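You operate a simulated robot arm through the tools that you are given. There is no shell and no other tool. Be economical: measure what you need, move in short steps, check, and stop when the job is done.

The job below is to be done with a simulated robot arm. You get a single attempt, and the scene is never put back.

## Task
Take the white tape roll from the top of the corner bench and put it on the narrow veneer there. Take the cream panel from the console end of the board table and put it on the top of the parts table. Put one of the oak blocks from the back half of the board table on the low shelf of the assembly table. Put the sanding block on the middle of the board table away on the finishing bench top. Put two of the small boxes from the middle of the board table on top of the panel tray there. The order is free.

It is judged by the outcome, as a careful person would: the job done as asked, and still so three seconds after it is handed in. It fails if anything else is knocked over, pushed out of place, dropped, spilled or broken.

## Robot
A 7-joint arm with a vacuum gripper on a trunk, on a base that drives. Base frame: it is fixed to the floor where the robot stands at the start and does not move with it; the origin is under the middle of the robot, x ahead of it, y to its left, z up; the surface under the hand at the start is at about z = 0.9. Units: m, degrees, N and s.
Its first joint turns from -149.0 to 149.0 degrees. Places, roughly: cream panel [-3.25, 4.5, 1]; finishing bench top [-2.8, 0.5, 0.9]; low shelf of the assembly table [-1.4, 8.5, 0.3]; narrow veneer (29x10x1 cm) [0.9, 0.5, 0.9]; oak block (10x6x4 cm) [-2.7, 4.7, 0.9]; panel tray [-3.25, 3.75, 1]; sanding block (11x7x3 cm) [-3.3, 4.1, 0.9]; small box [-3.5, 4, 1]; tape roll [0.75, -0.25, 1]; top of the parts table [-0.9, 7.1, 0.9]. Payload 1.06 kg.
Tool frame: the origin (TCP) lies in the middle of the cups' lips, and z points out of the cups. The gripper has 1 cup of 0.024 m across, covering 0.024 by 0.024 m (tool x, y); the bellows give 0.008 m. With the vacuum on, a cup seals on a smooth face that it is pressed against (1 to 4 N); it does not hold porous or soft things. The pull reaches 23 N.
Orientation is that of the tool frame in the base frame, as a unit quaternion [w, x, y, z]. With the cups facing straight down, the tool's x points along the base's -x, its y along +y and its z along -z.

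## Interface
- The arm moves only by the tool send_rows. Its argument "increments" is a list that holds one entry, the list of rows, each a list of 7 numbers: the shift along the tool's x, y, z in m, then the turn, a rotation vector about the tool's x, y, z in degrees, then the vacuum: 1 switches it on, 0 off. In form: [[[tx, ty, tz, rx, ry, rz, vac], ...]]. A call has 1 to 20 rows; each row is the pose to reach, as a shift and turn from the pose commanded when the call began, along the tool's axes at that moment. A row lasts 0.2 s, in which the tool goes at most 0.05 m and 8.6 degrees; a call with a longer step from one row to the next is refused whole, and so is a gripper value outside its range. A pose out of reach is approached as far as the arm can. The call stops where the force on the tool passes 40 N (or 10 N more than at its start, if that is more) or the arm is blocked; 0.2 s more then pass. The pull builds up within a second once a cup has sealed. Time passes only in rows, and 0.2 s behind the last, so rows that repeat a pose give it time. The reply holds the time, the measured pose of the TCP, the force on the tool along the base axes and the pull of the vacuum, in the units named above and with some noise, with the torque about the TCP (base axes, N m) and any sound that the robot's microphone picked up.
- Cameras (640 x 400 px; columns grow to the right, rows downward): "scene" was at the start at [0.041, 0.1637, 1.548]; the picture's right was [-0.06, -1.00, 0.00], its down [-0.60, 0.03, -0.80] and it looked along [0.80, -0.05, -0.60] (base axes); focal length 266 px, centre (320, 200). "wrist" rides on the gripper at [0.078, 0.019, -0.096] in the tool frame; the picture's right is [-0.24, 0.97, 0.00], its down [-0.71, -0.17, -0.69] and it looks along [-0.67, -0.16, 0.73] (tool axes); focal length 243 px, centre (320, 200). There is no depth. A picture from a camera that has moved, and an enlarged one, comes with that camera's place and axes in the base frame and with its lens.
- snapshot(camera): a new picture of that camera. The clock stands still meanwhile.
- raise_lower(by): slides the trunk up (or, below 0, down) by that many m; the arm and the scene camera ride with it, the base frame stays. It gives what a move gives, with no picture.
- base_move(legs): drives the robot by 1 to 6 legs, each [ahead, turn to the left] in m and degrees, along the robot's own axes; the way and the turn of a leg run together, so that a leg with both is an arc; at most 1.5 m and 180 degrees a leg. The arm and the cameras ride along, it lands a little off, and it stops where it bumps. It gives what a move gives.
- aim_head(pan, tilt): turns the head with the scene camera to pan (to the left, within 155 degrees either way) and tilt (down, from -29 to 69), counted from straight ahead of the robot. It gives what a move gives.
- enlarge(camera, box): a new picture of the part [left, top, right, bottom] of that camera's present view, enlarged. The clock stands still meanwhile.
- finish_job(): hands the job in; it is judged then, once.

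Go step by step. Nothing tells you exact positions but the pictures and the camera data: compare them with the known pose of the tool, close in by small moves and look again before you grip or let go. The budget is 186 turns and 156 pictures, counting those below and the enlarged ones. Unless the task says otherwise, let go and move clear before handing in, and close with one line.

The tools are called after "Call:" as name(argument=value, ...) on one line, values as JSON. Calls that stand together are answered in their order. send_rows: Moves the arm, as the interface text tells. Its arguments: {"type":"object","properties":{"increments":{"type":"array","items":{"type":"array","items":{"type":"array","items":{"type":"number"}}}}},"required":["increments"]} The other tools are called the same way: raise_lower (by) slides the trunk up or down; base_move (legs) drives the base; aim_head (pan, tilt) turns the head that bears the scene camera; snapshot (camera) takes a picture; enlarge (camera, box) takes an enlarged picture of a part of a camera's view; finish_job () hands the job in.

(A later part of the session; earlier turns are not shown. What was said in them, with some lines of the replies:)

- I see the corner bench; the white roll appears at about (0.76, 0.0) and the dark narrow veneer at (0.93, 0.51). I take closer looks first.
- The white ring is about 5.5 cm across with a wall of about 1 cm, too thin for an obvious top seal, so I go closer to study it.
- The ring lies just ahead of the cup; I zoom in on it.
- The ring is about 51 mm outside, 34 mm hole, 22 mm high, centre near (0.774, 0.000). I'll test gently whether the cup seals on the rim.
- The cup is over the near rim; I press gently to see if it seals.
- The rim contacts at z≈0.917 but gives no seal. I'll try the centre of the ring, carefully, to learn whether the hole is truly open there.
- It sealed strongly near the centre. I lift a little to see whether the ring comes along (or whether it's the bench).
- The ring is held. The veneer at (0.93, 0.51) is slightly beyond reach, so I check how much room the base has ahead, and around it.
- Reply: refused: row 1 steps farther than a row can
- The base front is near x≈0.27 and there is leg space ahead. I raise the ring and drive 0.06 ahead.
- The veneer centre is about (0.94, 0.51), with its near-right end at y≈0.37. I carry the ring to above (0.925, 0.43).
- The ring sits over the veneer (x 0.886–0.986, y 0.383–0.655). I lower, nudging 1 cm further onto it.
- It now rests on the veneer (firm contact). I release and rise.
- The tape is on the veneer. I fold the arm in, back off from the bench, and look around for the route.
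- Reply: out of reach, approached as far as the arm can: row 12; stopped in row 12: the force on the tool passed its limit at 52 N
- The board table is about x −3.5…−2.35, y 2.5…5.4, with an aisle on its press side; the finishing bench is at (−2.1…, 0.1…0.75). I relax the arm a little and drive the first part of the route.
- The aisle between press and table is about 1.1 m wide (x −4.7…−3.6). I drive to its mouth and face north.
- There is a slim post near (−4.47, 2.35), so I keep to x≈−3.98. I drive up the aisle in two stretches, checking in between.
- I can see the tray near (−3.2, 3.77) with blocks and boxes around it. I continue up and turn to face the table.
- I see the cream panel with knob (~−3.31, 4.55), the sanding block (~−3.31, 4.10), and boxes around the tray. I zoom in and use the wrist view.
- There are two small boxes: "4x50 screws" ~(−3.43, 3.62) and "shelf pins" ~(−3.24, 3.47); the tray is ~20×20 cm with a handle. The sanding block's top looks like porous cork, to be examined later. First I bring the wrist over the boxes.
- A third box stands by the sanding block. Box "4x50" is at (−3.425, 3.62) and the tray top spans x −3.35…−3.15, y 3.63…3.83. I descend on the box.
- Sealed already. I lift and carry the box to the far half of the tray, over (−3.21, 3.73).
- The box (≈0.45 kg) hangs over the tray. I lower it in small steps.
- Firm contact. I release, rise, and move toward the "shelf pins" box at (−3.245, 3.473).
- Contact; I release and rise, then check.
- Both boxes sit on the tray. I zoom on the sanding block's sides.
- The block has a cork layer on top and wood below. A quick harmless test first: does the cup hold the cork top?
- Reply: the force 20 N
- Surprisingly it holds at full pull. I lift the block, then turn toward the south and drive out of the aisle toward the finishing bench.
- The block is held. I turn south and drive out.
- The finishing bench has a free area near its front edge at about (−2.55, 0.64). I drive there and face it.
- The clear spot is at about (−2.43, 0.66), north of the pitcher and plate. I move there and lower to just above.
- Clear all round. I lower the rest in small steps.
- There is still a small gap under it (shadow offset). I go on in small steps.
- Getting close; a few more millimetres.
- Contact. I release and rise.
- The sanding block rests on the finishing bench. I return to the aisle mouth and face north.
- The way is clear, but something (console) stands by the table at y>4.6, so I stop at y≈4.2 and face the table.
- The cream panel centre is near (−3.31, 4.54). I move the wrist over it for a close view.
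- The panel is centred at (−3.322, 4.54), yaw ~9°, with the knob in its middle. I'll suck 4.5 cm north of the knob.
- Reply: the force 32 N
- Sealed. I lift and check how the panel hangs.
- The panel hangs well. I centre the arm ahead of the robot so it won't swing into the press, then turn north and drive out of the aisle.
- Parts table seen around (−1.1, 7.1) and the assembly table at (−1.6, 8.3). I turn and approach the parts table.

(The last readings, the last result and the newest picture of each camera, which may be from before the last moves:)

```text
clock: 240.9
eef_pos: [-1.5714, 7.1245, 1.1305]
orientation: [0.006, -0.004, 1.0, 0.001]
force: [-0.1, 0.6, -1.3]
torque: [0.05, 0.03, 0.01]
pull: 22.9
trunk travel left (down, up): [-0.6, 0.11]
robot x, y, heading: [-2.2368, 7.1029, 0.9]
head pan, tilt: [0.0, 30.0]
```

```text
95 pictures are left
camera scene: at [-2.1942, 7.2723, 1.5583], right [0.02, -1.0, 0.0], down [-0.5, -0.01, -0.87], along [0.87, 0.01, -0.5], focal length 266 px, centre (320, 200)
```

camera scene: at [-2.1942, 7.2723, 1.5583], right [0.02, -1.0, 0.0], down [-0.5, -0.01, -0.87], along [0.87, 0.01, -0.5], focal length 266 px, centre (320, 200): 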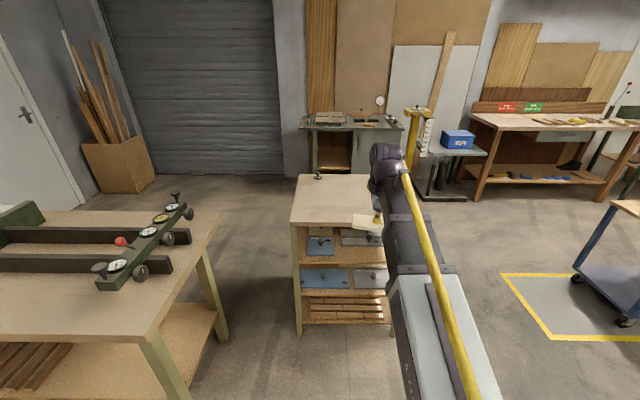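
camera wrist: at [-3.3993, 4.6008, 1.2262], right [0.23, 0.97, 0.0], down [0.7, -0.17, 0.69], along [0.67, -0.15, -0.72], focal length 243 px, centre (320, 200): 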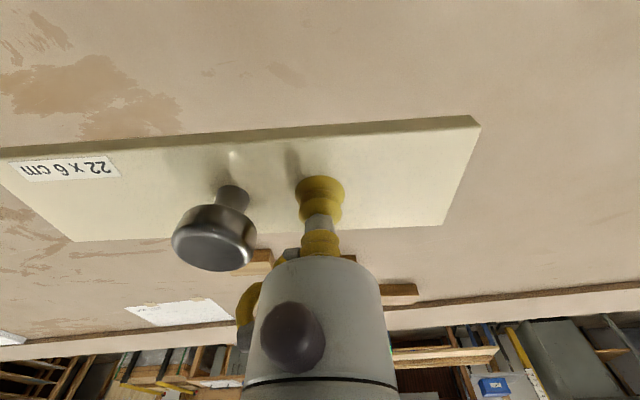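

The parts table top spans about x −1.24…−0.75, y 6.97…7.42. I drive 0.45 ahead and look with the wrist.

Call:
base_move(legs=[[0.45, 0]])

Call:
aim_head(pan=5, tilt=42)

Call:
snapshot(camera="scene")

Call:
snapshot(camera="wrist")

```text
clock: 243.6
eef_pos: [-1.1195, 7.135, 1.1313]
orientation: [0.005, -0.005, 1.0, 0.001]
force: [0.8, 0.1, -1.4]
torque: [0.07, 0.0, 0.02]
pull: 22.7
trunk travel left (down, up): [-0.6, 0.11]
robot x, y, heading: [-1.7853, 7.1112, 1.2]
head pan, tilt: [0.0, 30.0]
```

```text
clock: 244.4
eef_pos: [-1.1182, 7.134, 1.1313]
orientation: [0.006, -0.005, 1.0, 0.001]
force: [-0.5, -0.6, -2.0]
torque: [0.08, -0.04, 0.06]
pull: 23.2
trunk travel left (down, up): [-0.6, 0.11]
robot x, y, heading: [-1.7834, 7.1128, 1.0]
head pan, tilt: [5.0, 42.0]
```

```text
94 pictures are left
camera scene: at [-1.7477, 7.2881, 1.54], right [0.11, -0.99, 0.0], down [-0.66, -0.07, -0.74], along [0.74, 0.08, -0.67], focal length 266 px, centre (320, 200)
```

scene: 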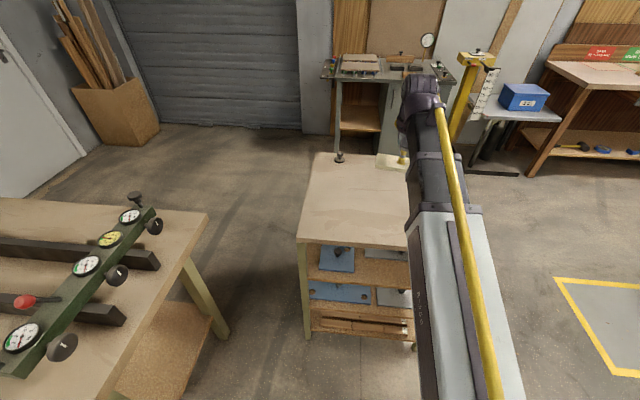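

```text
93 pictures are left
camera wrist: at [-1.1993, 7.152, 1.2257], right [0.22, 0.97, 0.0], down [0.7, -0.16, 0.69], along [0.67, -0.15, -0.72], focal length 243 px, centre (320, 200)
```

wrist: 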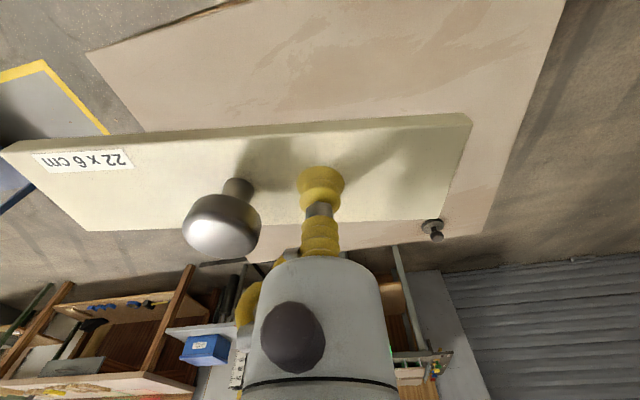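

The table top is clear except a small knob at its far corner. I move over (−1.05, 7.18) and lower to about 4 cm above.

Call:
send_rows(increments=[[[-0.03, 0.02, 0.03, 0, 0, 0, 1], [-0.06, 0.04, 0.06, 0, 0, 0, 1], [-0.07, 0.046, 0.1, 0, 0, 0, 1], [-0.07, 0.046, 0.14, 0, 0, 0, 1], [-0.07, 0.046, 0.17, 0, 0, 0, 1], [-0.07, 0.046, 0.18, 0, 0, 0, 1], [-0.07, 0.046, 0.18, 0, 0, 0, 1]]])

Call:
snapshot(camera="wrist")

Call:
enlarge(camera="scene", box=[280, 100, 480, 260])

```text
clock: 246.0
eef_pos: [-1.0472, 7.1814, 0.9521]
orientation: [0.005, -0.006, 1.0, 0.001]
force: [0.5, -0.1, -1.1]
torque: [0.04, -0.03, 0.01]
pull: 23.1
trunk travel left (down, up): [-0.6, 0.11]
robot x, y, heading: [-1.7799, 7.1078, 1.2]
head pan, tilt: [5.0, 42.0]
```

```text
92 pictures are left
camera wrist: at [-1.1279, 7.1989, 1.0462], right [0.22, 0.97, 0.0], down [0.7, -0.16, 0.69], along [0.68, -0.15, -0.72], focal length 243 px, centre (320, 200)
```

wrist: 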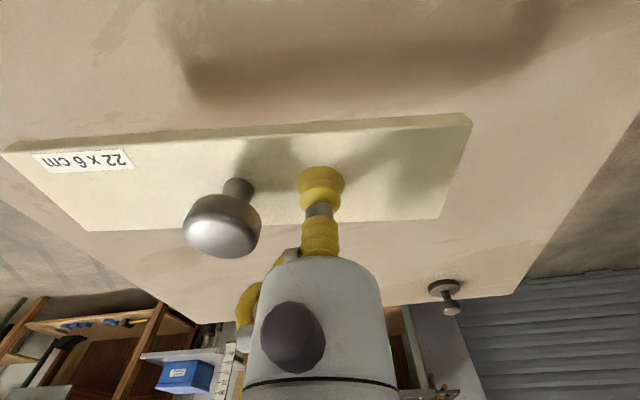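

```text
2.50 times, centred on (380, 180) of scene
camera zoom: at [-1.7477, 7.2881, 1.5399], right [0.11, -0.99, 0.0], down [-0.67, -0.07, -0.74], along [0.74, 0.08, -0.67], focal length 666 px, centre (170, 250)
```

zoom: 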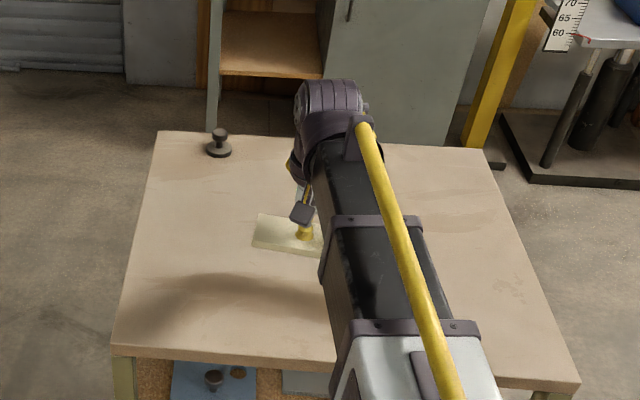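

Call:
send_rows(increments=[[[0, 0, 0.01, 0, 0, 0, 1], [0, 0, 0.018, 0, 0, 0, 1], [0, 0, 0.024, 0, 0, 0, 1], [0, 0, 0.024, 0, 0, 0, 1]]])

Call:
snapshot(camera="wrist")

```text
clock: 247.0
eef_pos: [-1.0472, 7.1816, 0.9281]
orientation: [0.005, -0.005, 1.0, 0.001]
force: [0.1, -0.6, -1.5]
torque: [0.05, -0.01, -0.01]
pull: 22.9
trunk travel left (down, up): [-0.6, 0.11]
robot x, y, heading: [-1.7842, 7.1119, 0.9]
head pan, tilt: [5.0, 42.0]
```

```text
90 pictures are left
camera wrist: at [-1.1276, 7.1994, 1.0223], right [0.22, 0.97, 0.0], down [0.7, -0.16, 0.69], along [0.67, -0.15, -0.72], focal length 243 px, centre (320, 200)
```

wrist: 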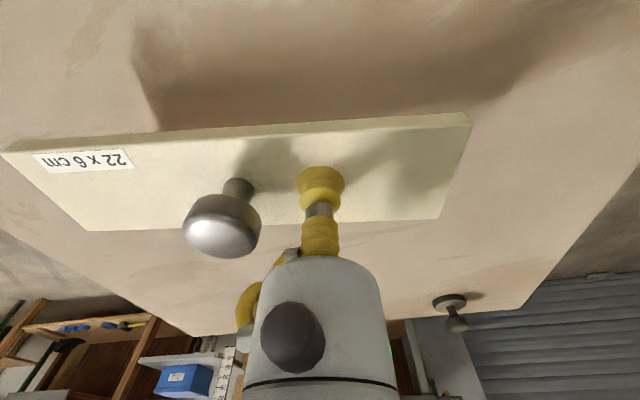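

Call:
send_rows(increments=[[[0, 0, 0.003, 0, 0, 0, 1], [0, 0, 0.006, 0, 0, 0, 1], [0, 0, 0.009, 0, 0, 0, 1], [0, 0, 0.01, 0, 0, 0, 1]]])

Call:
snapshot(camera="wrist")

```text
clock: 248.0
eef_pos: [-1.0467, 7.1805, 0.9173]
orientation: [0.005, -0.005, 1.0, 0.002]
force: [-0.6, 0.7, -1.9]
torque: [0.07, 0.0, 0.02]
pull: 22.6
trunk travel left (down, up): [-0.6, 0.11]
robot x, y, heading: [-1.7821, 7.1103, 1.2]
head pan, tilt: [5.0, 42.0]
```

```text
89 pictures are left
camera wrist: at [-1.1277, 7.1989, 1.0125], right [0.22, 0.97, 0.0], down [0.7, -0.16, 0.69], along [0.68, -0.15, -0.72], focal length 243 px, centre (320, 200)
```

wrist: 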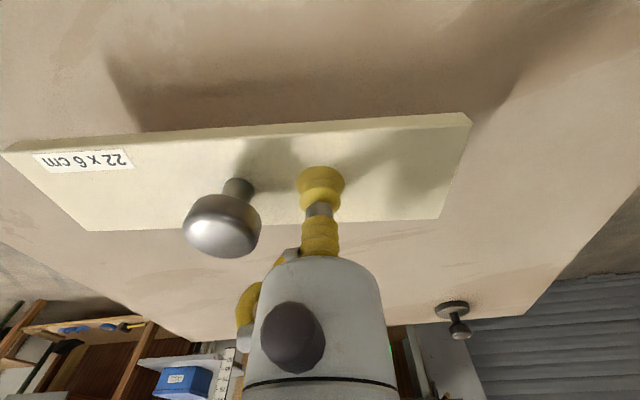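

Call:
send_rows(increments=[[[0, 0, 0.003, 0, 0, 0, 1], [0, 0, 0.006, 0, 0, 0, 1], [0, 0, 0.009, 0, 0, 0, 1], [0, 0, 0.012, 0, 0, 0, 1], [0, 0, 0.012, 0, 0, 0, 1]]])

Call:
snapshot(camera="wrist")

```text
clock: 249.2
eef_pos: [-1.0474, 7.1825, 0.9052]
orientation: [0.005, -0.005, 1.0, 0.0]
force: [-0.1, -0.4, -1.1]
torque: [0.06, -0.01, -0.02]
pull: 23.7
trunk travel left (down, up): [-0.6, 0.11]
robot x, y, heading: [-1.783, 7.1125, 1.2]
head pan, tilt: [5.0, 42.0]
```

```text
88 pictures are left
camera wrist: at [-1.1276, 7.1993, 1.0002], right [0.22, 0.97, 0.0], down [0.7, -0.16, 0.69], along [0.67, -0.15, -0.72], focal length 243 px, centre (320, 200)
```

wrist: 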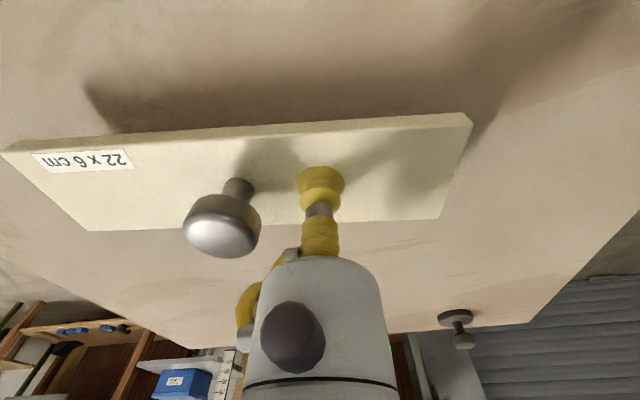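

Call:
send_rows(increments=[[[0, 0, 0.004, 0, 0, 0, 1], [0, 0, 0.008, 0, 0, 0, 1], [0, 0, 0.012, 0, 0, 0, 1], [0, 0, 0.015, 0, 0, 0, 1], [0, 0, 0.015, 0, 0, 0, 1]]])

Call:
snapshot(camera="wrist")

```text
clock: 250.4
eef_pos: [-1.0462, 7.1813, 0.8896]
orientation: [0.005, -0.006, 1.0, 0.002]
force: [0.7, -0.3, -2.4]
torque: [0.06, -0.01, -0.01]
pull: 23.2
trunk travel left (down, up): [-0.6, 0.11]
robot x, y, heading: [-1.7826, 7.1127, 1.1]
head pan, tilt: [5.0, 42.0]
```

```text
87 pictures are left
camera wrist: at [-1.1275, 7.1992, 0.9852], right [0.22, 0.97, 0.0], down [0.7, -0.16, 0.69], along [0.68, -0.15, -0.72], focal length 243 px, centre (320, 200)
```

wrist: 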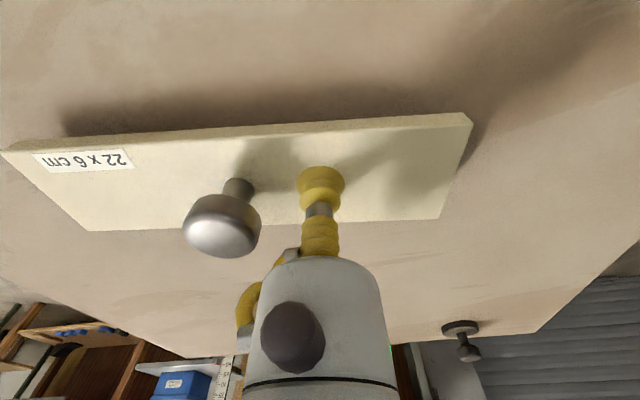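

Call:
send_rows(increments=[[[0, 0, 0.003, 0, 0, 0, 1], [0, 0, 0.006, 0, 0, 0, 1], [0, 0, 0.009, 0, 0, 0, 1], [0, 0, 0.01, 0, 0, 0, 1]]])

Call:
snapshot(camera="wrist")

```text
clock: 251.4
eef_pos: [-1.047, 7.1822, 0.88]
orientation: [0.004, -0.005, 1.0, 0.001]
force: [-0.5, -0.4, -1.4]
torque: [0.06, -0.01, -0.01]
pull: 22.5
trunk travel left (down, up): [-0.6, 0.11]
robot x, y, heading: [-1.7822, 7.109, 1.1]
head pan, tilt: [5.0, 42.0]
```

```text
86 pictures are left
camera wrist: at [-1.1276, 7.1993, 0.9752], right [0.22, 0.97, 0.0], down [0.7, -0.16, 0.69], along [0.67, -0.15, -0.72], focal length 243 px, centre (320, 200)
```

wrist: 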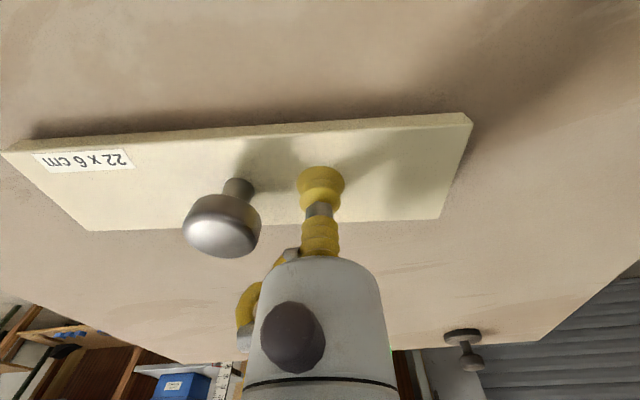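

About a centimetre left.

Call:
send_rows(increments=[[[0, 0, 0.002, 0, 0, 0, 1], [0, 0, 0.004, 0, 0, 0, 1], [0, 0, 0.006, 0, 0, 0, 1], [0, 0, 0.006, 0, 0, 0, 1]]])

```text
clock: 252.4
eef_pos: [-1.0459, 7.1798, 0.8747]
orientation: [0.005, -0.005, 1.0, 0.001]
force: [-0.2, -0.3, -0.2]
torque: [-0.02, 0.05, 0.0]
pull: 22.9
trunk travel left (down, up): [-0.6, 0.11]
robot x, y, heading: [-1.7819, 7.1062, 1.1]
head pan, tilt: [5.0, 42.0]
```

Call:
send_rows(increments=[[[0, 0, 0.001, 0, 0, 0, 1], [0, 0, 0.002, 0, 0, 0, 1], [0, 0, 0.002, 0, 0, 0, 1]]])

Call:
enlarge(camera="wrist", box=[0, 80, 500, 250])

```text
clock: 253.2
eef_pos: [-1.0464, 7.1819, 0.8726]
orientation: [0.006, -0.005, 1.0, 0.001]
force: [0.5, 0.4, 0.4]
torque: [-0.07, 0.04, 0.05]
pull: 22.6
trunk travel left (down, up): [-0.6, 0.11]
robot x, y, heading: [-1.7808, 7.111, 0.9]
head pan, tilt: [5.0, 42.0]
```

```text
1.28 times, centred on (250, 165) of wrist
camera zoom: at [-1.1274, 7.1992, 0.9675], right [0.22, 0.97, 0.0], down [0.7, -0.16, 0.69], along [0.68, -0.15, -0.72], focal length 311 px, centre (410, 245)
```

zoom: 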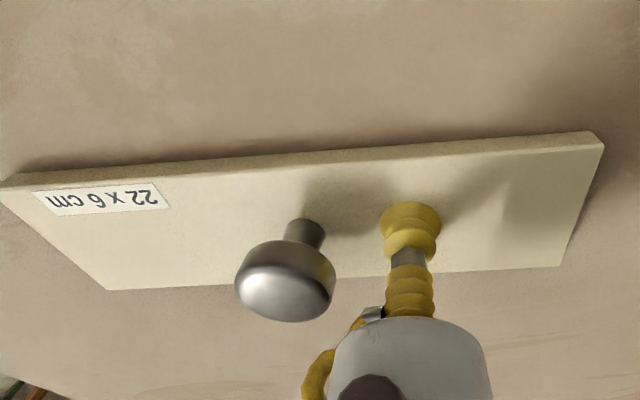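

Call:
send_rows(increments=[[[0, 0, 0.001, 0, 0, 0, 1], [0, 0, 0.0025, 0, 0, 0, 1], [0, 0, 0.0025, 0, 0, 0, 1]]])

```text
clock: 254.0
eef_pos: [-1.0467, 7.1825, 0.8703]
orientation: [0.006, -0.006, 1.0, 0.001]
force: [5.8, 1.1, 16.0]
torque: [-0.17, 0.15, 0.0]
pull: 23.1
trunk travel left (down, up): [-0.6, 0.11]
robot x, y, heading: [-1.782, 7.1124, 1.2]
head pan, tilt: [5.0, 42.0]
```

Flat contact now. I release and rise.

Call:
send_rows(increments=[[[0, 0, -0.0015, 0, 0, 0, 0], [0, 0, -0.0015, 0, 0, 0, 0], [0, 0, -0.0015, 0, 0, 0, 0], [0, 0, -0.0015, 0, 0, 0, 0], [0, 0, -0.003, 0, 0, 0, 0], [0, 0, -0.02, 0, 0, 0, 0], [0, 0, -0.06, 0, 0, 0, 0], [0, 0, -0.1, 0, 0, 0, 0], [0, 0, -0.14, 0, 0, 0, 0], [0, 0, -0.18, 0, 0, 0, 0], [0.02, 0, -0.22, 0, 0, 0, 0], [0.05, 0, -0.25, 0, 0, 0, 0], [0.08, 0, -0.26, 0, 0, 0, 0]]])

Call:
snapshot(camera="scene")

```text
clock: 256.8
eef_pos: [-1.1295, 7.1801, 1.1293]
orientation: [0.005, -0.006, 1.0, 0.001]
force: [0.8, 0.2, -0.4]
torque: [-0.01, -0.05, -0.01]
pull: 0.1
trunk travel left (down, up): [-0.6, 0.11]
robot x, y, heading: [-1.7809, 7.1135, 1.0]
head pan, tilt: [5.0, 42.0]
```

```text
84 pictures are left
camera scene: at [-1.748, 7.2881, 1.5399], right [0.11, -0.99, 0.0], down [-0.67, -0.07, -0.74], along [0.74, 0.08, -0.67], focal length 266 px, centre (320, 200)
```

scene: 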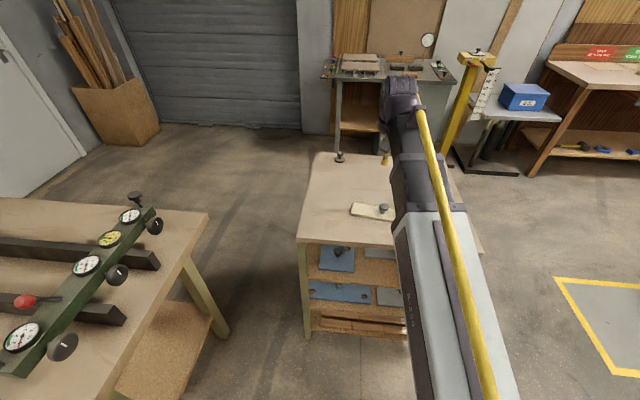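

The cream panel lies on the parts table. While here I look at the assembly table's low shelf to the left.

Call:
aim_head(pan=75, tilt=45)

Call:
snapshot(camera="scene")

```text
clock: 258.2
eef_pos: [-1.1289, 7.1807, 1.1288]
orientation: [0.005, -0.005, 1.0, 0.001]
force: [-0.6, -0.4, -0.8]
torque: [-0.01, 0.0, -0.01]
pull: 0.0
trunk travel left (down, up): [-0.6, 0.11]
robot x, y, heading: [-1.7826, 7.108, 1.1]
head pan, tilt: [75.0, 45.0]
```

```text
83 pictures are left
camera scene: at [-1.8114, 7.3581, 1.5356], right [0.97, -0.24, 0.0], down [-0.17, -0.69, -0.71], along [0.17, 0.69, -0.71], focal length 266 px, centre (320, 200)
```

scene: 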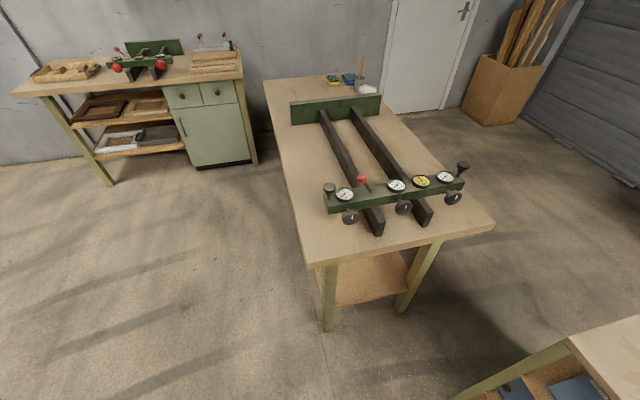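

The shelf's south part looks empty and its long west side is open. Now I fetch an oak block from the east side of the board table: drive south, then look.

Call:
base_move(legs=[[0, -92], [1.3, 0]])

Call:
aim_head(pan=0, tilt=25)

Call:
snapshot(camera="scene")

```text
clock: 268.6
eef_pos: [-1.7486, 5.1575, 1.1286]
orientation: [0.003, 0.715, 0.7, -0.002]
force: [-0.3, 0.6, -0.4]
torque: [-0.01, 0.01, -0.01]
pull: 0.0
trunk travel left (down, up): [-0.6, 0.11]
robot x, y, heading: [-1.7999, 5.8118, -90.4]
head pan, tilt: [75.0, 45.0]
```

```text
clock: 270.1
eef_pos: [-1.7477, 5.1579, 1.1289]
orientation: [0.004, 0.715, 0.7, -0.003]
force: [0.7, 1.0, -0.5]
torque: [0.01, 0.02, 0.03]
pull: 0.1
trunk travel left (down, up): [-0.6, 0.11]
robot x, y, heading: [-1.7961, 5.8135, -90.8]
head pan, tilt: [0.0, 25.0]
```

```text
82 pictures are left
camera scene: at [-1.6284, 5.7623, 1.5662], right [-1.0, 0.01, 0.0], down [0.0, 0.42, -0.91], along [-0.01, -0.91, -0.42], focal length 266 px, centre (320, 200)
```

scene: 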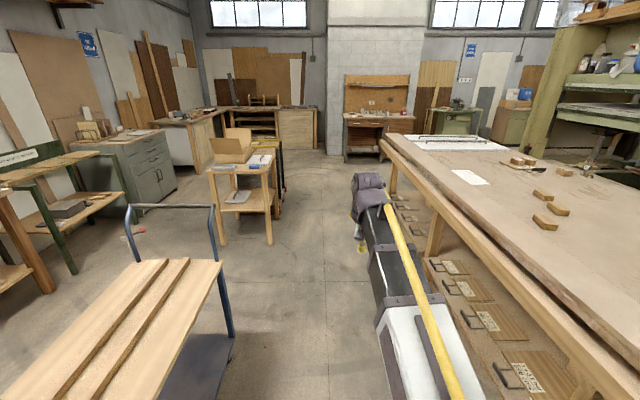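

The east lane is free. I drive down to y≈4.67 and turn to face the table.

Call:
base_move(legs=[[1.13, 0], [0, -89], [0.1, 0]])

Call:
aim_head(pan=0, tilt=42)

Call:
snapshot(camera="scene")

Call:
snapshot(camera="wrist")

```text
clock: 280.3
eef_pos: [-2.5633, 4.6145, 1.1292]
orientation: [0.0, 1.0, 0.003, -0.006]
force: [0.0, 0.0, 0.8]
torque: [0.04, 0.01, 0.01]
pull: 0.0
trunk travel left (down, up): [-0.6, 0.11]
robot x, y, heading: [-1.9103, 4.6835, -179.4]
head pan, tilt: [0.0, 25.0]
```

```text
clock: 281.1
eef_pos: [-2.5621, 4.6159, 1.1286]
orientation: [0.001, 1.0, 0.004, -0.005]
force: [0.2, -0.1, 0.0]
torque: [-0.01, 0.0, 0.02]
pull: 0.1
trunk travel left (down, up): [-0.6, 0.11]
robot x, y, heading: [-1.9079, 4.6841, -179.1]
head pan, tilt: [0.0, 42.0]
```

```text
81 pictures are left
camera scene: at [-1.9463, 4.5107, 1.54], right [-0.02, 1.0, 0.0], down [0.67, 0.01, -0.74], along [-0.74, -0.01, -0.67], focal length 266 px, centre (320, 200)
```

scene: 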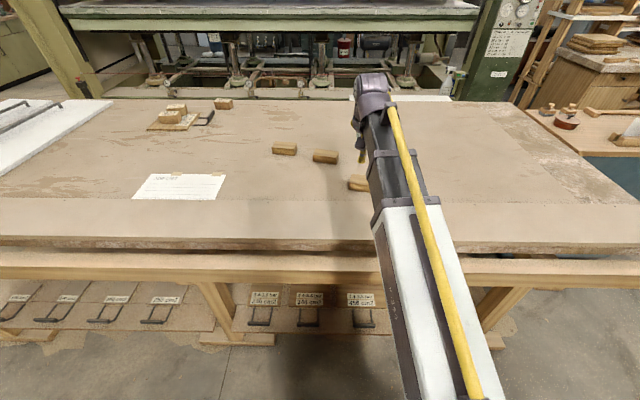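

```text
80 pictures are left
camera wrist: at [-2.485, 4.5965, 1.2239], right [-0.23, -0.97, 0.0], down [-0.7, 0.17, 0.69], along [-0.67, 0.16, -0.72], focal length 243 px, centre (320, 200)
```

wrist: 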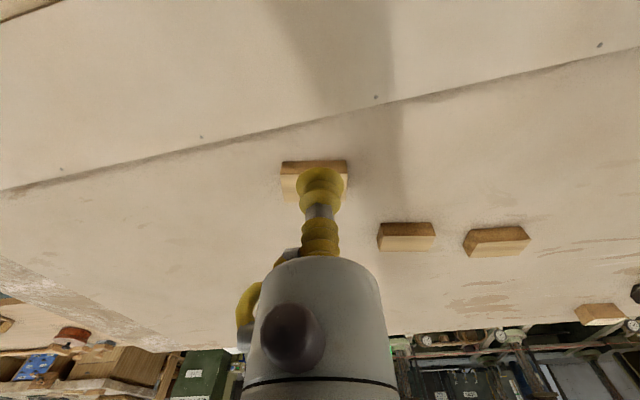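

The nearest oak block's top is at about (−2.722, 4.663). I move above it and look again.

Call:
send_rows(increments=[[[-0.04, -0.012, 0.02, 0, 0, 0, 0], [-0.08, -0.024, 0.04, 0, 0, 0, 0], [-0.12, -0.036, 0.06, 0, 0, 0, 0], [-0.15, -0.044, 0.09, 0, 0, 0, 0], [-0.15, -0.044, 0.12, 0, 0, 0, 0], [-0.15, -0.044, 0.15, 0, 0, 0, 0], [-0.15, -0.044, 0.15, 0, 0, 0, 0]]])

Call:
snapshot(camera="wrist")

```text
clock: 282.7
eef_pos: [-2.7141, 4.6578, 0.98]
orientation: [0.0, 1.0, 0.003, -0.006]
force: [-0.4, 0.5, -0.2]
torque: [-0.03, -0.02, 0.03]
pull: 0.0
trunk travel left (down, up): [-0.6, 0.11]
robot x, y, heading: [-1.9086, 4.6796, -179.0]
head pan, tilt: [0.0, 42.0]
```

```text
79 pictures are left
camera wrist: at [-2.6367, 4.6388, 1.0749], right [-0.23, -0.97, 0.0], down [-0.7, 0.17, 0.69], along [-0.67, 0.16, -0.72], focal length 243 px, centre (320, 200)
```

wrist: 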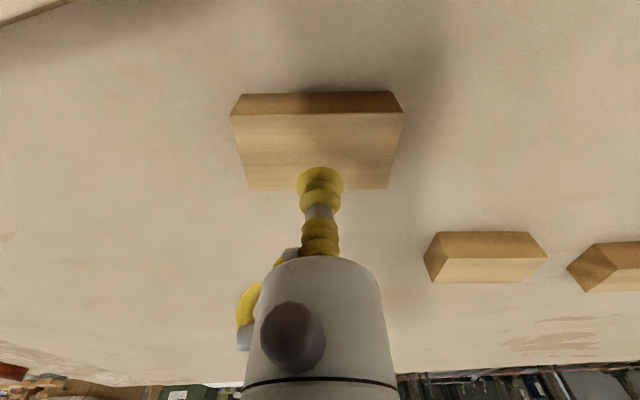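

Call:
send_rows(increments=[[[-0.003, -0.001, 0.015, 0, 0, 0, 1], [-0.003, -0.001, 0.028, 0, 0, 0, 1], [-0.003, -0.001, 0.035, 0, 0, 0, 1], [-0.003, -0.001, 0.039, 0, 0, 0, 1], [-0.003, -0.001, 0.041, 0, 0, 0, 1], [-0.003, -0.001, 0.041, 0, 0, 0, 1], [-0.003, -0.001, 0.041, 0, 0, 0, 1]]])

```text
clock: 284.3
eef_pos: [-2.719, 4.6583, 0.9418]
orientation: [0.001, 1.0, 0.004, -0.007]
force: [-7.3, 0.4, 16.3]
torque: [-0.02, -0.14, 0.0]
pull: 23.0
trunk travel left (down, up): [-0.6, 0.11]
robot x, y, heading: [-1.9083, 4.6812, -179.3]
head pan, tilt: [0.0, 42.0]
```

Sealed. I lift, pull in, and drive north toward the west side of the assembly table.

Call:
send_rows(increments=[[[0, 0, -0.01, 0, 0, 0, 1], [0, 0, -0.04, 0, 0, 0, 1], [0, 0, -0.08, 0, 0, 0, 1], [0.01, 0, -0.12, 0, 0, 0, 1], [0.04, 0.01, -0.15, 0, 0, 0, 1], [0.08, 0.02, -0.17, 0, 0, 0, 1], [0.12, 0.03, -0.185, 0, 0, 0, 1], [0.15, 0.03, -0.185, 0, 0, 0, 1], [0.15, 0.03, -0.185, 0, 0, 0, 1]]])

Call:
snapshot(camera="wrist")

Call:
base_move(legs=[[0, -91], [1.4, 0], [0, 24], [1.4, 0]])

Call:
aim_head(pan=-30, tilt=25)

Call:
snapshot(camera="scene")

```text
clock: 286.3
eef_pos: [-2.5656, 4.6302, 1.1233]
orientation: [0.0, 1.0, 0.003, -0.005]
force: [0.5, 0.2, -0.3]
torque: [0.01, 0.0, -0.01]
pull: 22.5
trunk travel left (down, up): [-0.6, 0.11]
robot x, y, heading: [-1.9093, 4.6797, -179.1]
head pan, tilt: [0.0, 42.0]
```

```text
78 pictures are left
camera wrist: at [-2.4877, 4.6112, 1.2186], right [-0.23, -0.97, 0.0], down [-0.7, 0.17, 0.69], along [-0.67, 0.16, -0.72], focal length 243 px, centre (320, 200)
```

wrist: 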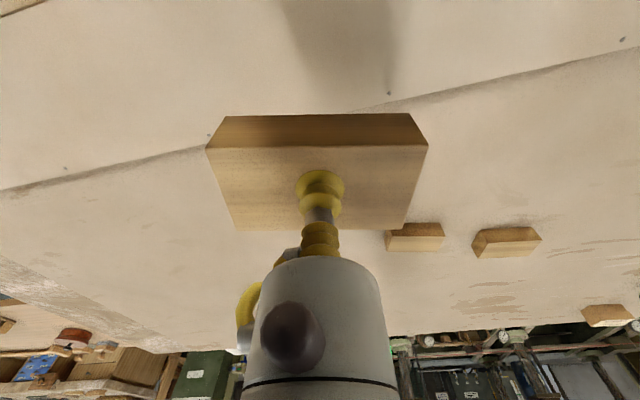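

```text
clock: 305.1
eef_pos: [-2.833, 7.9451, 1.1233]
orientation: [-0.003, 0.841, -0.54, -0.005]
force: [0.4, 0.8, -0.5]
torque: [-0.01, 0.01, 0.0]
pull: 23.1
trunk travel left (down, up): [-0.6, 0.11]
robot x, y, heading: [-2.5177, 7.3676, 114.9]
head pan, tilt: [0.0, 42.0]
```

```text
clock: 306.0
eef_pos: [-2.833, 7.9455, 1.1233]
orientation: [-0.002, 0.841, -0.541, -0.006]
force: [-0.3, -0.3, -1.1]
torque: [-0.02, -0.01, -0.02]
pull: 22.9
trunk travel left (down, up): [-0.6, 0.11]
robot x, y, heading: [-2.517, 7.3692, 115.2]
head pan, tilt: [-30.0, 25.0]
```

```text
77 pictures are left
camera scene: at [-2.6449, 7.3451, 1.5662], right [1.0, -0.09, 0.0], down [-0.04, -0.42, -0.91], along [0.08, 0.9, -0.42], focal length 266 px, centre (320, 200)
```

scene: 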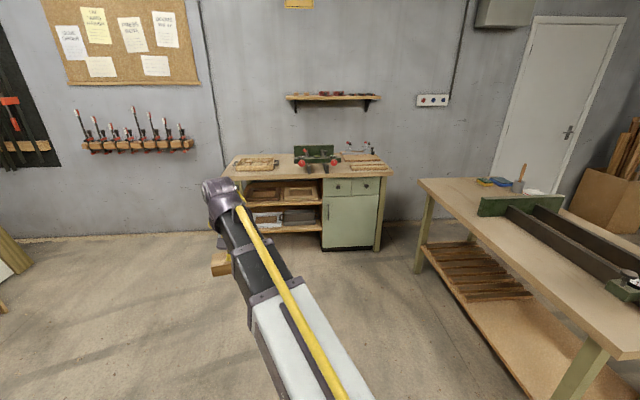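

The shelf's south half is free (planks only beyond y≈8.47). I position the robot at (−2.6, 8.15) facing the shelf.

Call:
base_move(legs=[[0, -19.2], [0.785, 0], [0, -96]])

Call:
aim_head(pan=0, tilt=40)

Call:
snapshot(camera="scene")

```text
clock: 315.4
eef_pos: [-1.9371, 8.1855, 1.1234]
orientation: [0.005, 0.018, 1.0, 0.001]
force: [-0.3, 0.8, -0.8]
torque: [-0.03, 0.02, 0.0]
pull: 23.1
trunk travel left (down, up): [-0.6, 0.11]
robot x, y, heading: [-2.5942, 8.1602, -1.3]
head pan, tilt: [-30.0, 25.0]
```

```text
clock: 316.4
eef_pos: [-1.9375, 8.1861, 1.1239]
orientation: [0.006, 0.017, 1.0, 0.0]
force: [0.3, 0.3, -1.2]
torque: [0.0, 0.02, 0.02]
pull: 22.6
trunk travel left (down, up): [-0.6, 0.11]
robot x, y, heading: [-2.592, 8.1605, -1.2]
head pan, tilt: [0.0, 40.0]
```

```text
76 pictures are left
camera scene: at [-2.5519, 8.3268, 1.5429], right [-0.02, -1.0, 0.0], down [-0.64, 0.02, -0.77], along [0.77, -0.02, -0.64], focal length 266 px, centre (320, 200)
```

scene: 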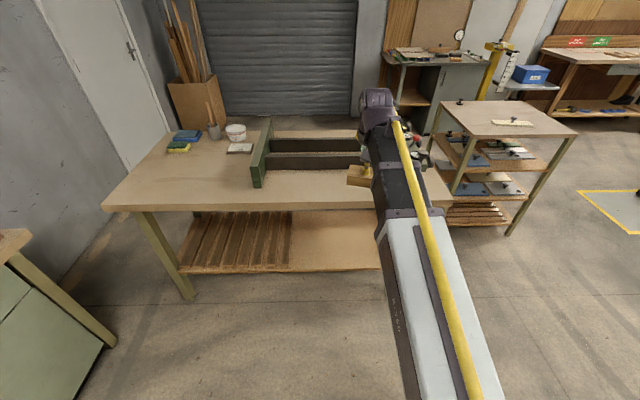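

The tool is ~15 cm outside the table edge. I back off 0.1 m for safety, then lower the trunk.

Call:
base_move(legs=[[-0.1, 0]])

Call:
raise_lower(by=-0.58)

Call:
snapshot(camera="scene")

Call:
snapshot(camera="wrist")

```text
clock: 317.5
eef_pos: [-2.0375, 8.1879, 1.1229]
orientation: [0.005, 0.017, 1.0, 0.002]
force: [0.0, -0.4, -1.2]
torque: [0.02, 0.01, 0.02]
pull: 23.1
trunk travel left (down, up): [-0.6, 0.11]
robot x, y, heading: [-2.6941, 8.1589, -1.5]
head pan, tilt: [0.0, 40.0]
```

```text
refused: -0.58 is not a number from -0.4 to 0.4
```

```text
75 pictures are left
camera scene: at [-2.6524, 8.3292, 1.5429], right [-0.02, -1.0, 0.0], down [-0.64, 0.01, -0.77], along [0.77, -0.02, -0.64], focal length 266 px, centre (320, 200)
```

scene: 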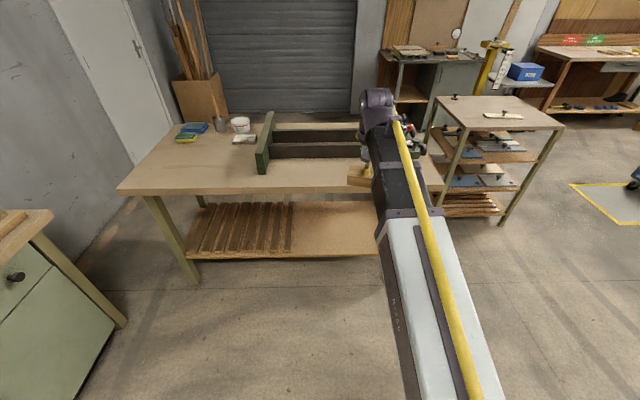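

```text
74 pictures are left
camera wrist: at [-2.1174, 8.2086, 1.2184], right [0.27, 0.96, 0.0], down [0.7, -0.19, 0.69], along [0.67, -0.18, -0.72], focal length 243 px, centre (320, 200)
```

wrist: 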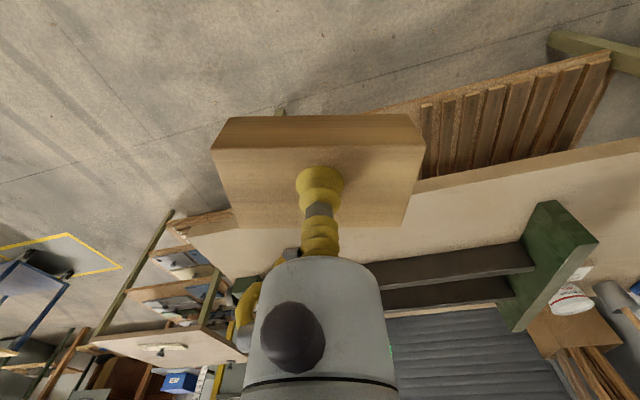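

Call:
raise_lower(by=-0.3)

Call:
raise_lower(by=-0.28)

Call:
aim_head(pan=0, tilt=20)

Call:
snapshot(camera="scene")

Call:
snapshot(camera="wrist")

```text
clock: 320.5
eef_pos: [-2.0372, 8.1878, 0.8234]
orientation: [0.005, 0.016, 1.0, 0.0]
force: [0.8, 0.1, -0.7]
torque: [0.0, 0.03, -0.01]
pull: 22.8
trunk travel left (down, up): [-0.3, 0.41]
robot x, y, heading: [-2.6932, 8.1614, -1.3]
head pan, tilt: [0.0, 40.0]
```

```text
clock: 323.4
eef_pos: [-2.0373, 8.1879, 0.5438]
orientation: [0.006, 0.016, 1.0, 0.001]
force: [-0.7, -0.3, -1.6]
torque: [0.01, 0.03, -0.01]
pull: 22.8
trunk travel left (down, up): [-0.02, 0.69]
robot x, y, heading: [-2.693, 8.159, -1.2]
head pan, tilt: [0.0, 40.0]
```

```text
clock: 324.2
eef_pos: [-2.0375, 8.1884, 0.5439]
orientation: [0.005, 0.016, 1.0, 0.001]
force: [0.1, 0.3, -1.6]
torque: [0.0, -0.01, 0.0]
pull: 23.5
trunk travel left (down, up): [-0.02, 0.69]
robot x, y, heading: [-2.696, 8.1614, -1.3]
head pan, tilt: [0.0, 20.0]
```

```text
73 pictures are left
camera scene: at [-2.6442, 8.329, 0.9942], right [-0.02, -1.0, 0.0], down [-0.34, 0.01, -0.94], along [0.94, -0.02, -0.34], focal length 266 px, centre (320, 200)
```

scene: 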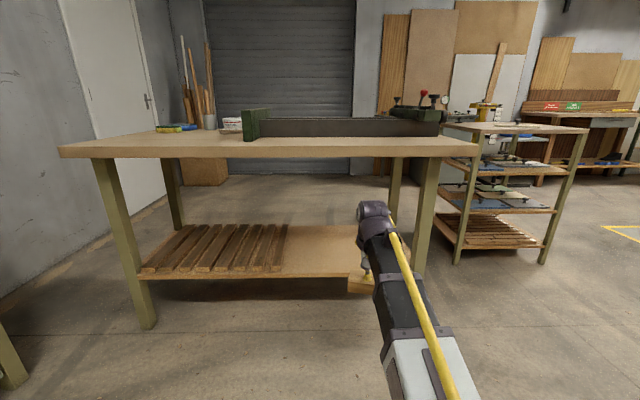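

```text
72 pictures are left
camera wrist: at [-2.1174, 8.2086, 0.6383], right [0.27, 0.96, 0.0], down [0.7, -0.19, 0.69], along [0.67, -0.18, -0.72], focal length 243 px, centre (320, 200)
```

wrist: 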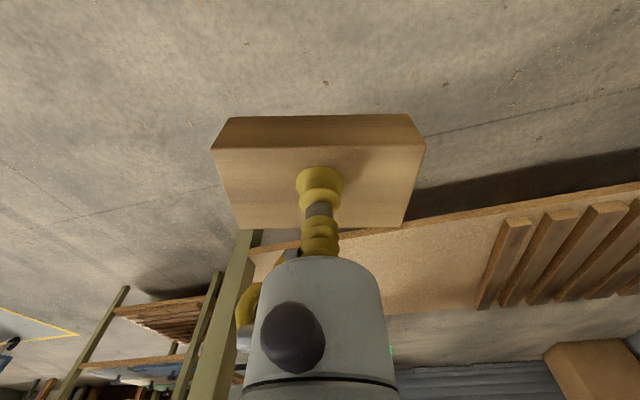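

The gripper is below the tabletop level with ~7 cm clearance. I lower it 10 cm more with the arm, then drive 0.3 m ahead under the table and check.

Call:
send_rows(increments=[[[0, 0, 0.04, 0, 0, 0, 1], [0, 0, 0.08, 0, 0, 0, 1], [0, 0, 0.1, 0, 0, 0, 1], [0, 0, 0.1, 0, 0, 0, 1]]])

Call:
base_move(legs=[[0.3, 0]])

Call:
snapshot(camera="scene")

Call:
snapshot(camera="wrist")

```text
clock: 325.2
eef_pos: [-2.0382, 8.1878, 0.4423]
orientation: [0.005, 0.016, 1.0, 0.001]
force: [-0.7, -0.1, -1.7]
torque: [0.03, 0.03, 0.0]
pull: 23.0
trunk travel left (down, up): [-0.02, 0.69]
robot x, y, heading: [-2.697, 8.1634, -1.1]
head pan, tilt: [0.0, 20.0]
```

```text
clock: 327.2
eef_pos: [-1.7323, 8.1796, 0.4421]
orientation: [0.005, 0.017, 1.0, 0.001]
force: [0.0, 0.2, -0.6]
torque: [0.02, 0.06, 0.0]
pull: 23.1
trunk travel left (down, up): [-0.02, 0.69]
robot x, y, heading: [-2.3909, 8.1532, -1.5]
head pan, tilt: [0.0, 20.0]
```

```text
71 pictures are left
camera scene: at [-2.3395, 8.3217, 0.9943], right [-0.02, -1.0, 0.0], down [-0.34, 0.01, -0.94], along [0.94, -0.02, -0.34], focal length 266 px, centre (320, 200)
```

scene: 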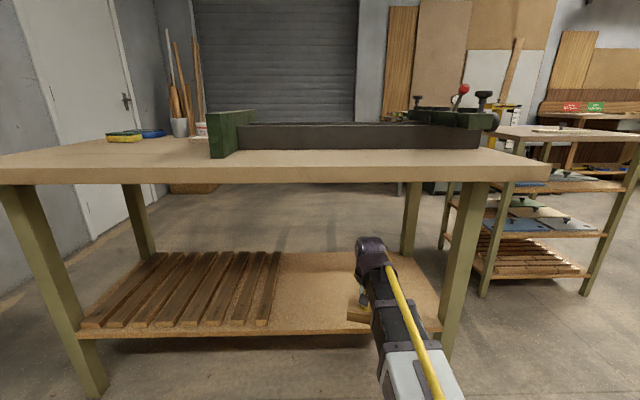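

```text
70 pictures are left
camera wrist: at [-1.8126, 8.2007, 0.5374], right [0.27, 0.96, 0.0], down [0.69, -0.2, 0.69], along [0.67, -0.18, -0.72], focal length 243 px, centre (320, 200)
```

wrist: 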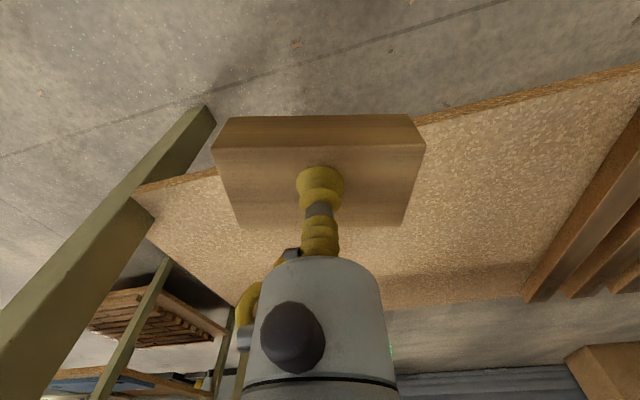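

All clear. I extend 0.22 m over the shelf and lower to z≈0.37.

Call:
send_rows(increments=[[[-0.04, 0, 0, 0, 0, 0, 1], [-0.08, 0, 0, 0, 0, 0, 1], [-0.12, 0, 0, 0, 0, 0, 1], [-0.16, 0, 0.01, 0, 0, 0, 1], [-0.2, 0, 0.03, 0, 0, 0, 1], [-0.22, 0, 0.06, 0, 0, 0, 1], [-0.22, 0, 0.072, 0, 0, 0, 1], [-0.22, 0, 0.072, 0, 0, 0, 1]]])

Call:
snapshot(camera="wrist")

Call:
snapshot(camera="scene")

```text
clock: 329.1
eef_pos: [-1.5123, 8.173, 0.3727]
orientation: [0.005, 0.017, 1.0, 0.0]
force: [-0.3, 0.3, -1.6]
torque: [0.0, -0.01, -0.02]
pull: 22.4
trunk travel left (down, up): [-0.02, 0.69]
robot x, y, heading: [-2.387, 8.1545, -1.6]
head pan, tilt: [0.0, 20.0]
```

```text
69 pictures are left
camera wrist: at [-1.5919, 8.1933, 0.4679], right [0.27, 0.96, 0.0], down [0.7, -0.2, 0.69], along [0.67, -0.18, -0.72], focal length 243 px, centre (320, 200)
```

wrist: 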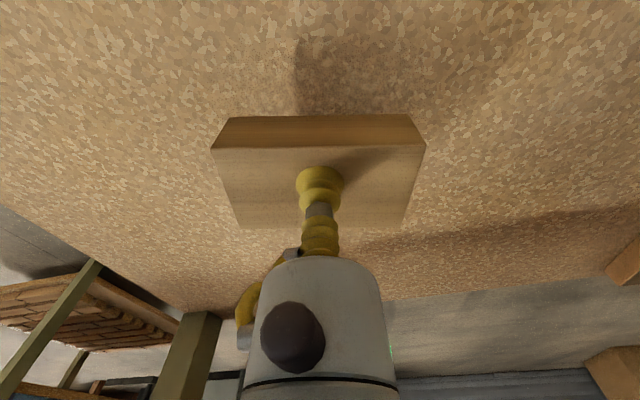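

```text
68 pictures are left
camera scene: at [-2.3395, 8.3217, 0.9943], right [-0.02, -1.0, 0.0], down [-0.34, 0.01, -0.94], along [0.94, -0.02, -0.34], focal length 266 px, centre (320, 200)
```

scene: 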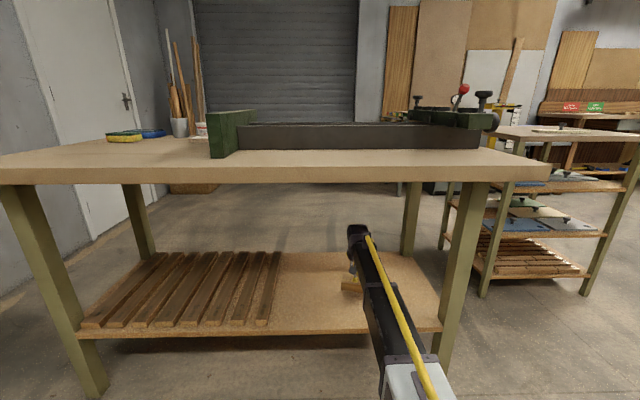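

The block hovers over the empty shelf part. I lower step by step.

Call:
send_rows(increments=[[[0, 0, 0.01, 0, 0, 0, 1], [0, 0, 0.018, 0, 0, 0, 1], [0, 0, 0.024, 0, 0, 0, 1], [0, 0, 0.028, 0, 0, 0, 1], [0, 0, 0.028, 0, 0, 0, 1]]])

Call:
snapshot(camera="wrist")

```text
clock: 330.2
eef_pos: [-1.5117, 8.1726, 0.3448]
orientation: [0.006, 0.017, 1.0, 0.001]
force: [0.4, 0.1, -0.9]
torque: [-0.03, 0.01, -0.02]
pull: 22.5
trunk travel left (down, up): [-0.02, 0.69]
robot x, y, heading: [-2.3936, 8.1546, -1.5]
head pan, tilt: [0.0, 20.0]
```

```text
67 pictures are left
camera wrist: at [-1.5918, 8.1932, 0.4395], right [0.27, 0.96, 0.0], down [0.7, -0.2, 0.69], along [0.67, -0.18, -0.72], focal length 243 px, centre (320, 200)
```

wrist: 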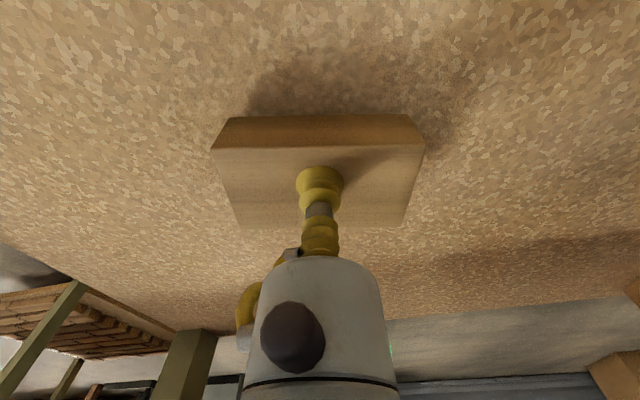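

Call:
send_rows(increments=[[[0, 0, 0.004, 0, 0, 0, 1], [0, 0, 0.008, 0, 0, 0, 1], [0, 0, 0.01, 0, 0, 0, 1], [0, 0, 0.01, 0, 0, 0, 1]]])

Call:
snapshot(camera="wrist")

```text
clock: 331.2
eef_pos: [-1.5119, 8.1723, 0.3344]
orientation: [0.005, 0.017, 1.0, 0.0]
force: [0.1, 0.4, -1.1]
torque: [0.03, 0.01, 0.01]
pull: 22.4
trunk travel left (down, up): [-0.02, 0.69]
robot x, y, heading: [-2.3908, 8.1548, -1.4]
head pan, tilt: [0.0, 20.0]
```

```text
66 pictures are left
camera wrist: at [-1.5915, 8.1935, 0.4297], right [0.27, 0.96, 0.0], down [0.69, -0.2, 0.69], along [0.67, -0.18, -0.72], focal length 243 px, centre (320, 200)
```

wrist: 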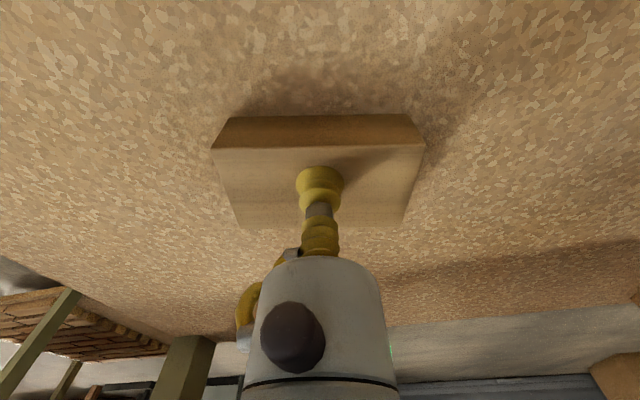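

Call:
send_rows(increments=[[[0, 0, 0.002, 0, 0, 0, 1], [0, 0, 0.004, 0, 0, 0, 1], [0, 0, 0.006, 0, 0, 0, 1], [0, 0, 0.006, 0, 0, 0, 1]]])

```text
clock: 332.2
eef_pos: [-1.5114, 8.1734, 0.3302]
orientation: [0.007, 0.017, 1.0, 0.001]
force: [2.0, 0.1, 17.1]
torque: [0.01, 0.09, 0.01]
pull: 22.8
trunk travel left (down, up): [-0.02, 0.69]
robot x, y, heading: [-2.3907, 8.1597, -1.4]
head pan, tilt: [0.0, 20.0]
```

Contact. I release, rise 10 cm, and draw back out from under the table.

Call:
send_rows(increments=[[[0, 0, -0.002, 0, 0, 0, 0], [0, 0, -0.002, 0, 0, 0, 0], [0, 0, -0.002, 0, 0, 0, 0], [0, 0, -0.002, 0, 0, 0, 0], [0, 0, -0.004, 0, 0, 0, 0], [0, 0, -0.02, 0, 0, 0, 0], [0, 0, -0.05, 0, 0, 0, 0], [0, 0, -0.09, 0, 0, 0, 0], [0.04, 0, -0.11, 0, 0, 0, 0], [0.08, 0, -0.11, 0, 0, 0, 0], [0.12, 0, -0.11, 0, 0, 0, 0], [0.16, 0, -0.11, 0, 0, 0, 0], [0.2, 0, -0.11, 0, 0, 0, 0]]])

Call:
base_move(legs=[[-0.35, 0]])

Call:
snapshot(camera="scene")

Call:
snapshot(camera="wrist")

```text
clock: 335.1
eef_pos: [-1.7142, 8.1784, 0.4368]
orientation: [0.005, 0.017, 1.0, -0.001]
force: [0.0, 0.3, 0.2]
torque: [-0.01, -0.01, -0.02]
pull: 0.1
trunk travel left (down, up): [-0.02, 0.69]
robot x, y, heading: [-2.3894, 8.1516, -1.2]
head pan, tilt: [0.0, 20.0]
```

```text
clock: 337.3
eef_pos: [-2.0641, 8.1868, 0.4341]
orientation: [0.005, 0.016, 1.0, -0.001]
force: [-0.4, 0.3, 0.4]
torque: [-0.01, -0.03, -0.01]
pull: 0.1
trunk travel left (down, up): [-0.02, 0.69]
robot x, y, heading: [-2.7451, 8.1635, -1.1]
head pan, tilt: [0.0, 20.0]
```

```text
65 pictures are left
camera scene: at [-2.691, 8.3301, 0.9943], right [-0.02, -1.0, 0.0], down [-0.34, 0.01, -0.94], along [0.94, -0.02, -0.34], focal length 266 px, centre (320, 200)
```

scene: 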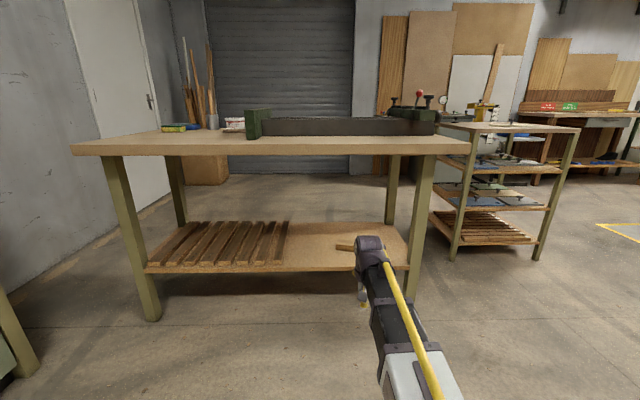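

```text
64 pictures are left
camera wrist: at [-2.1443, 8.2085, 0.531], right [0.27, 0.96, 0.0], down [0.69, -0.2, 0.69], along [0.67, -0.18, -0.72], focal length 243 px, centre (320, 200)
```

wrist: 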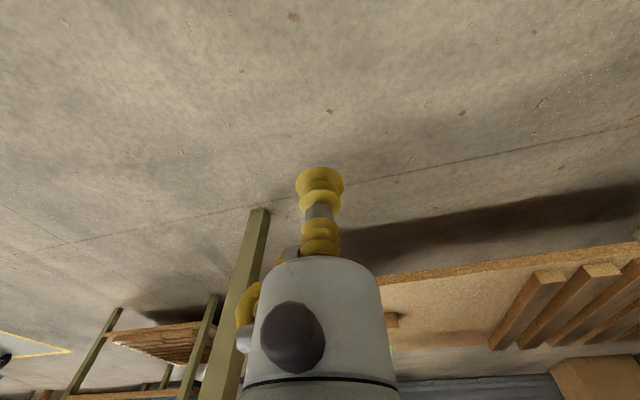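

The oak block rests on the low shelf. All five items are in place, and the gripper is empty and clear, so I hand in.

Call:
finish_job()

```text
The job is handed in.
```

The job is handed in with all five parts done: tape roll on the veneer, cream panel on the parts table, oak block on the low shelf, sanding block on the finishing bench, and two small boxes on the panel tray. I knocked over and displaced nothing that I could see.
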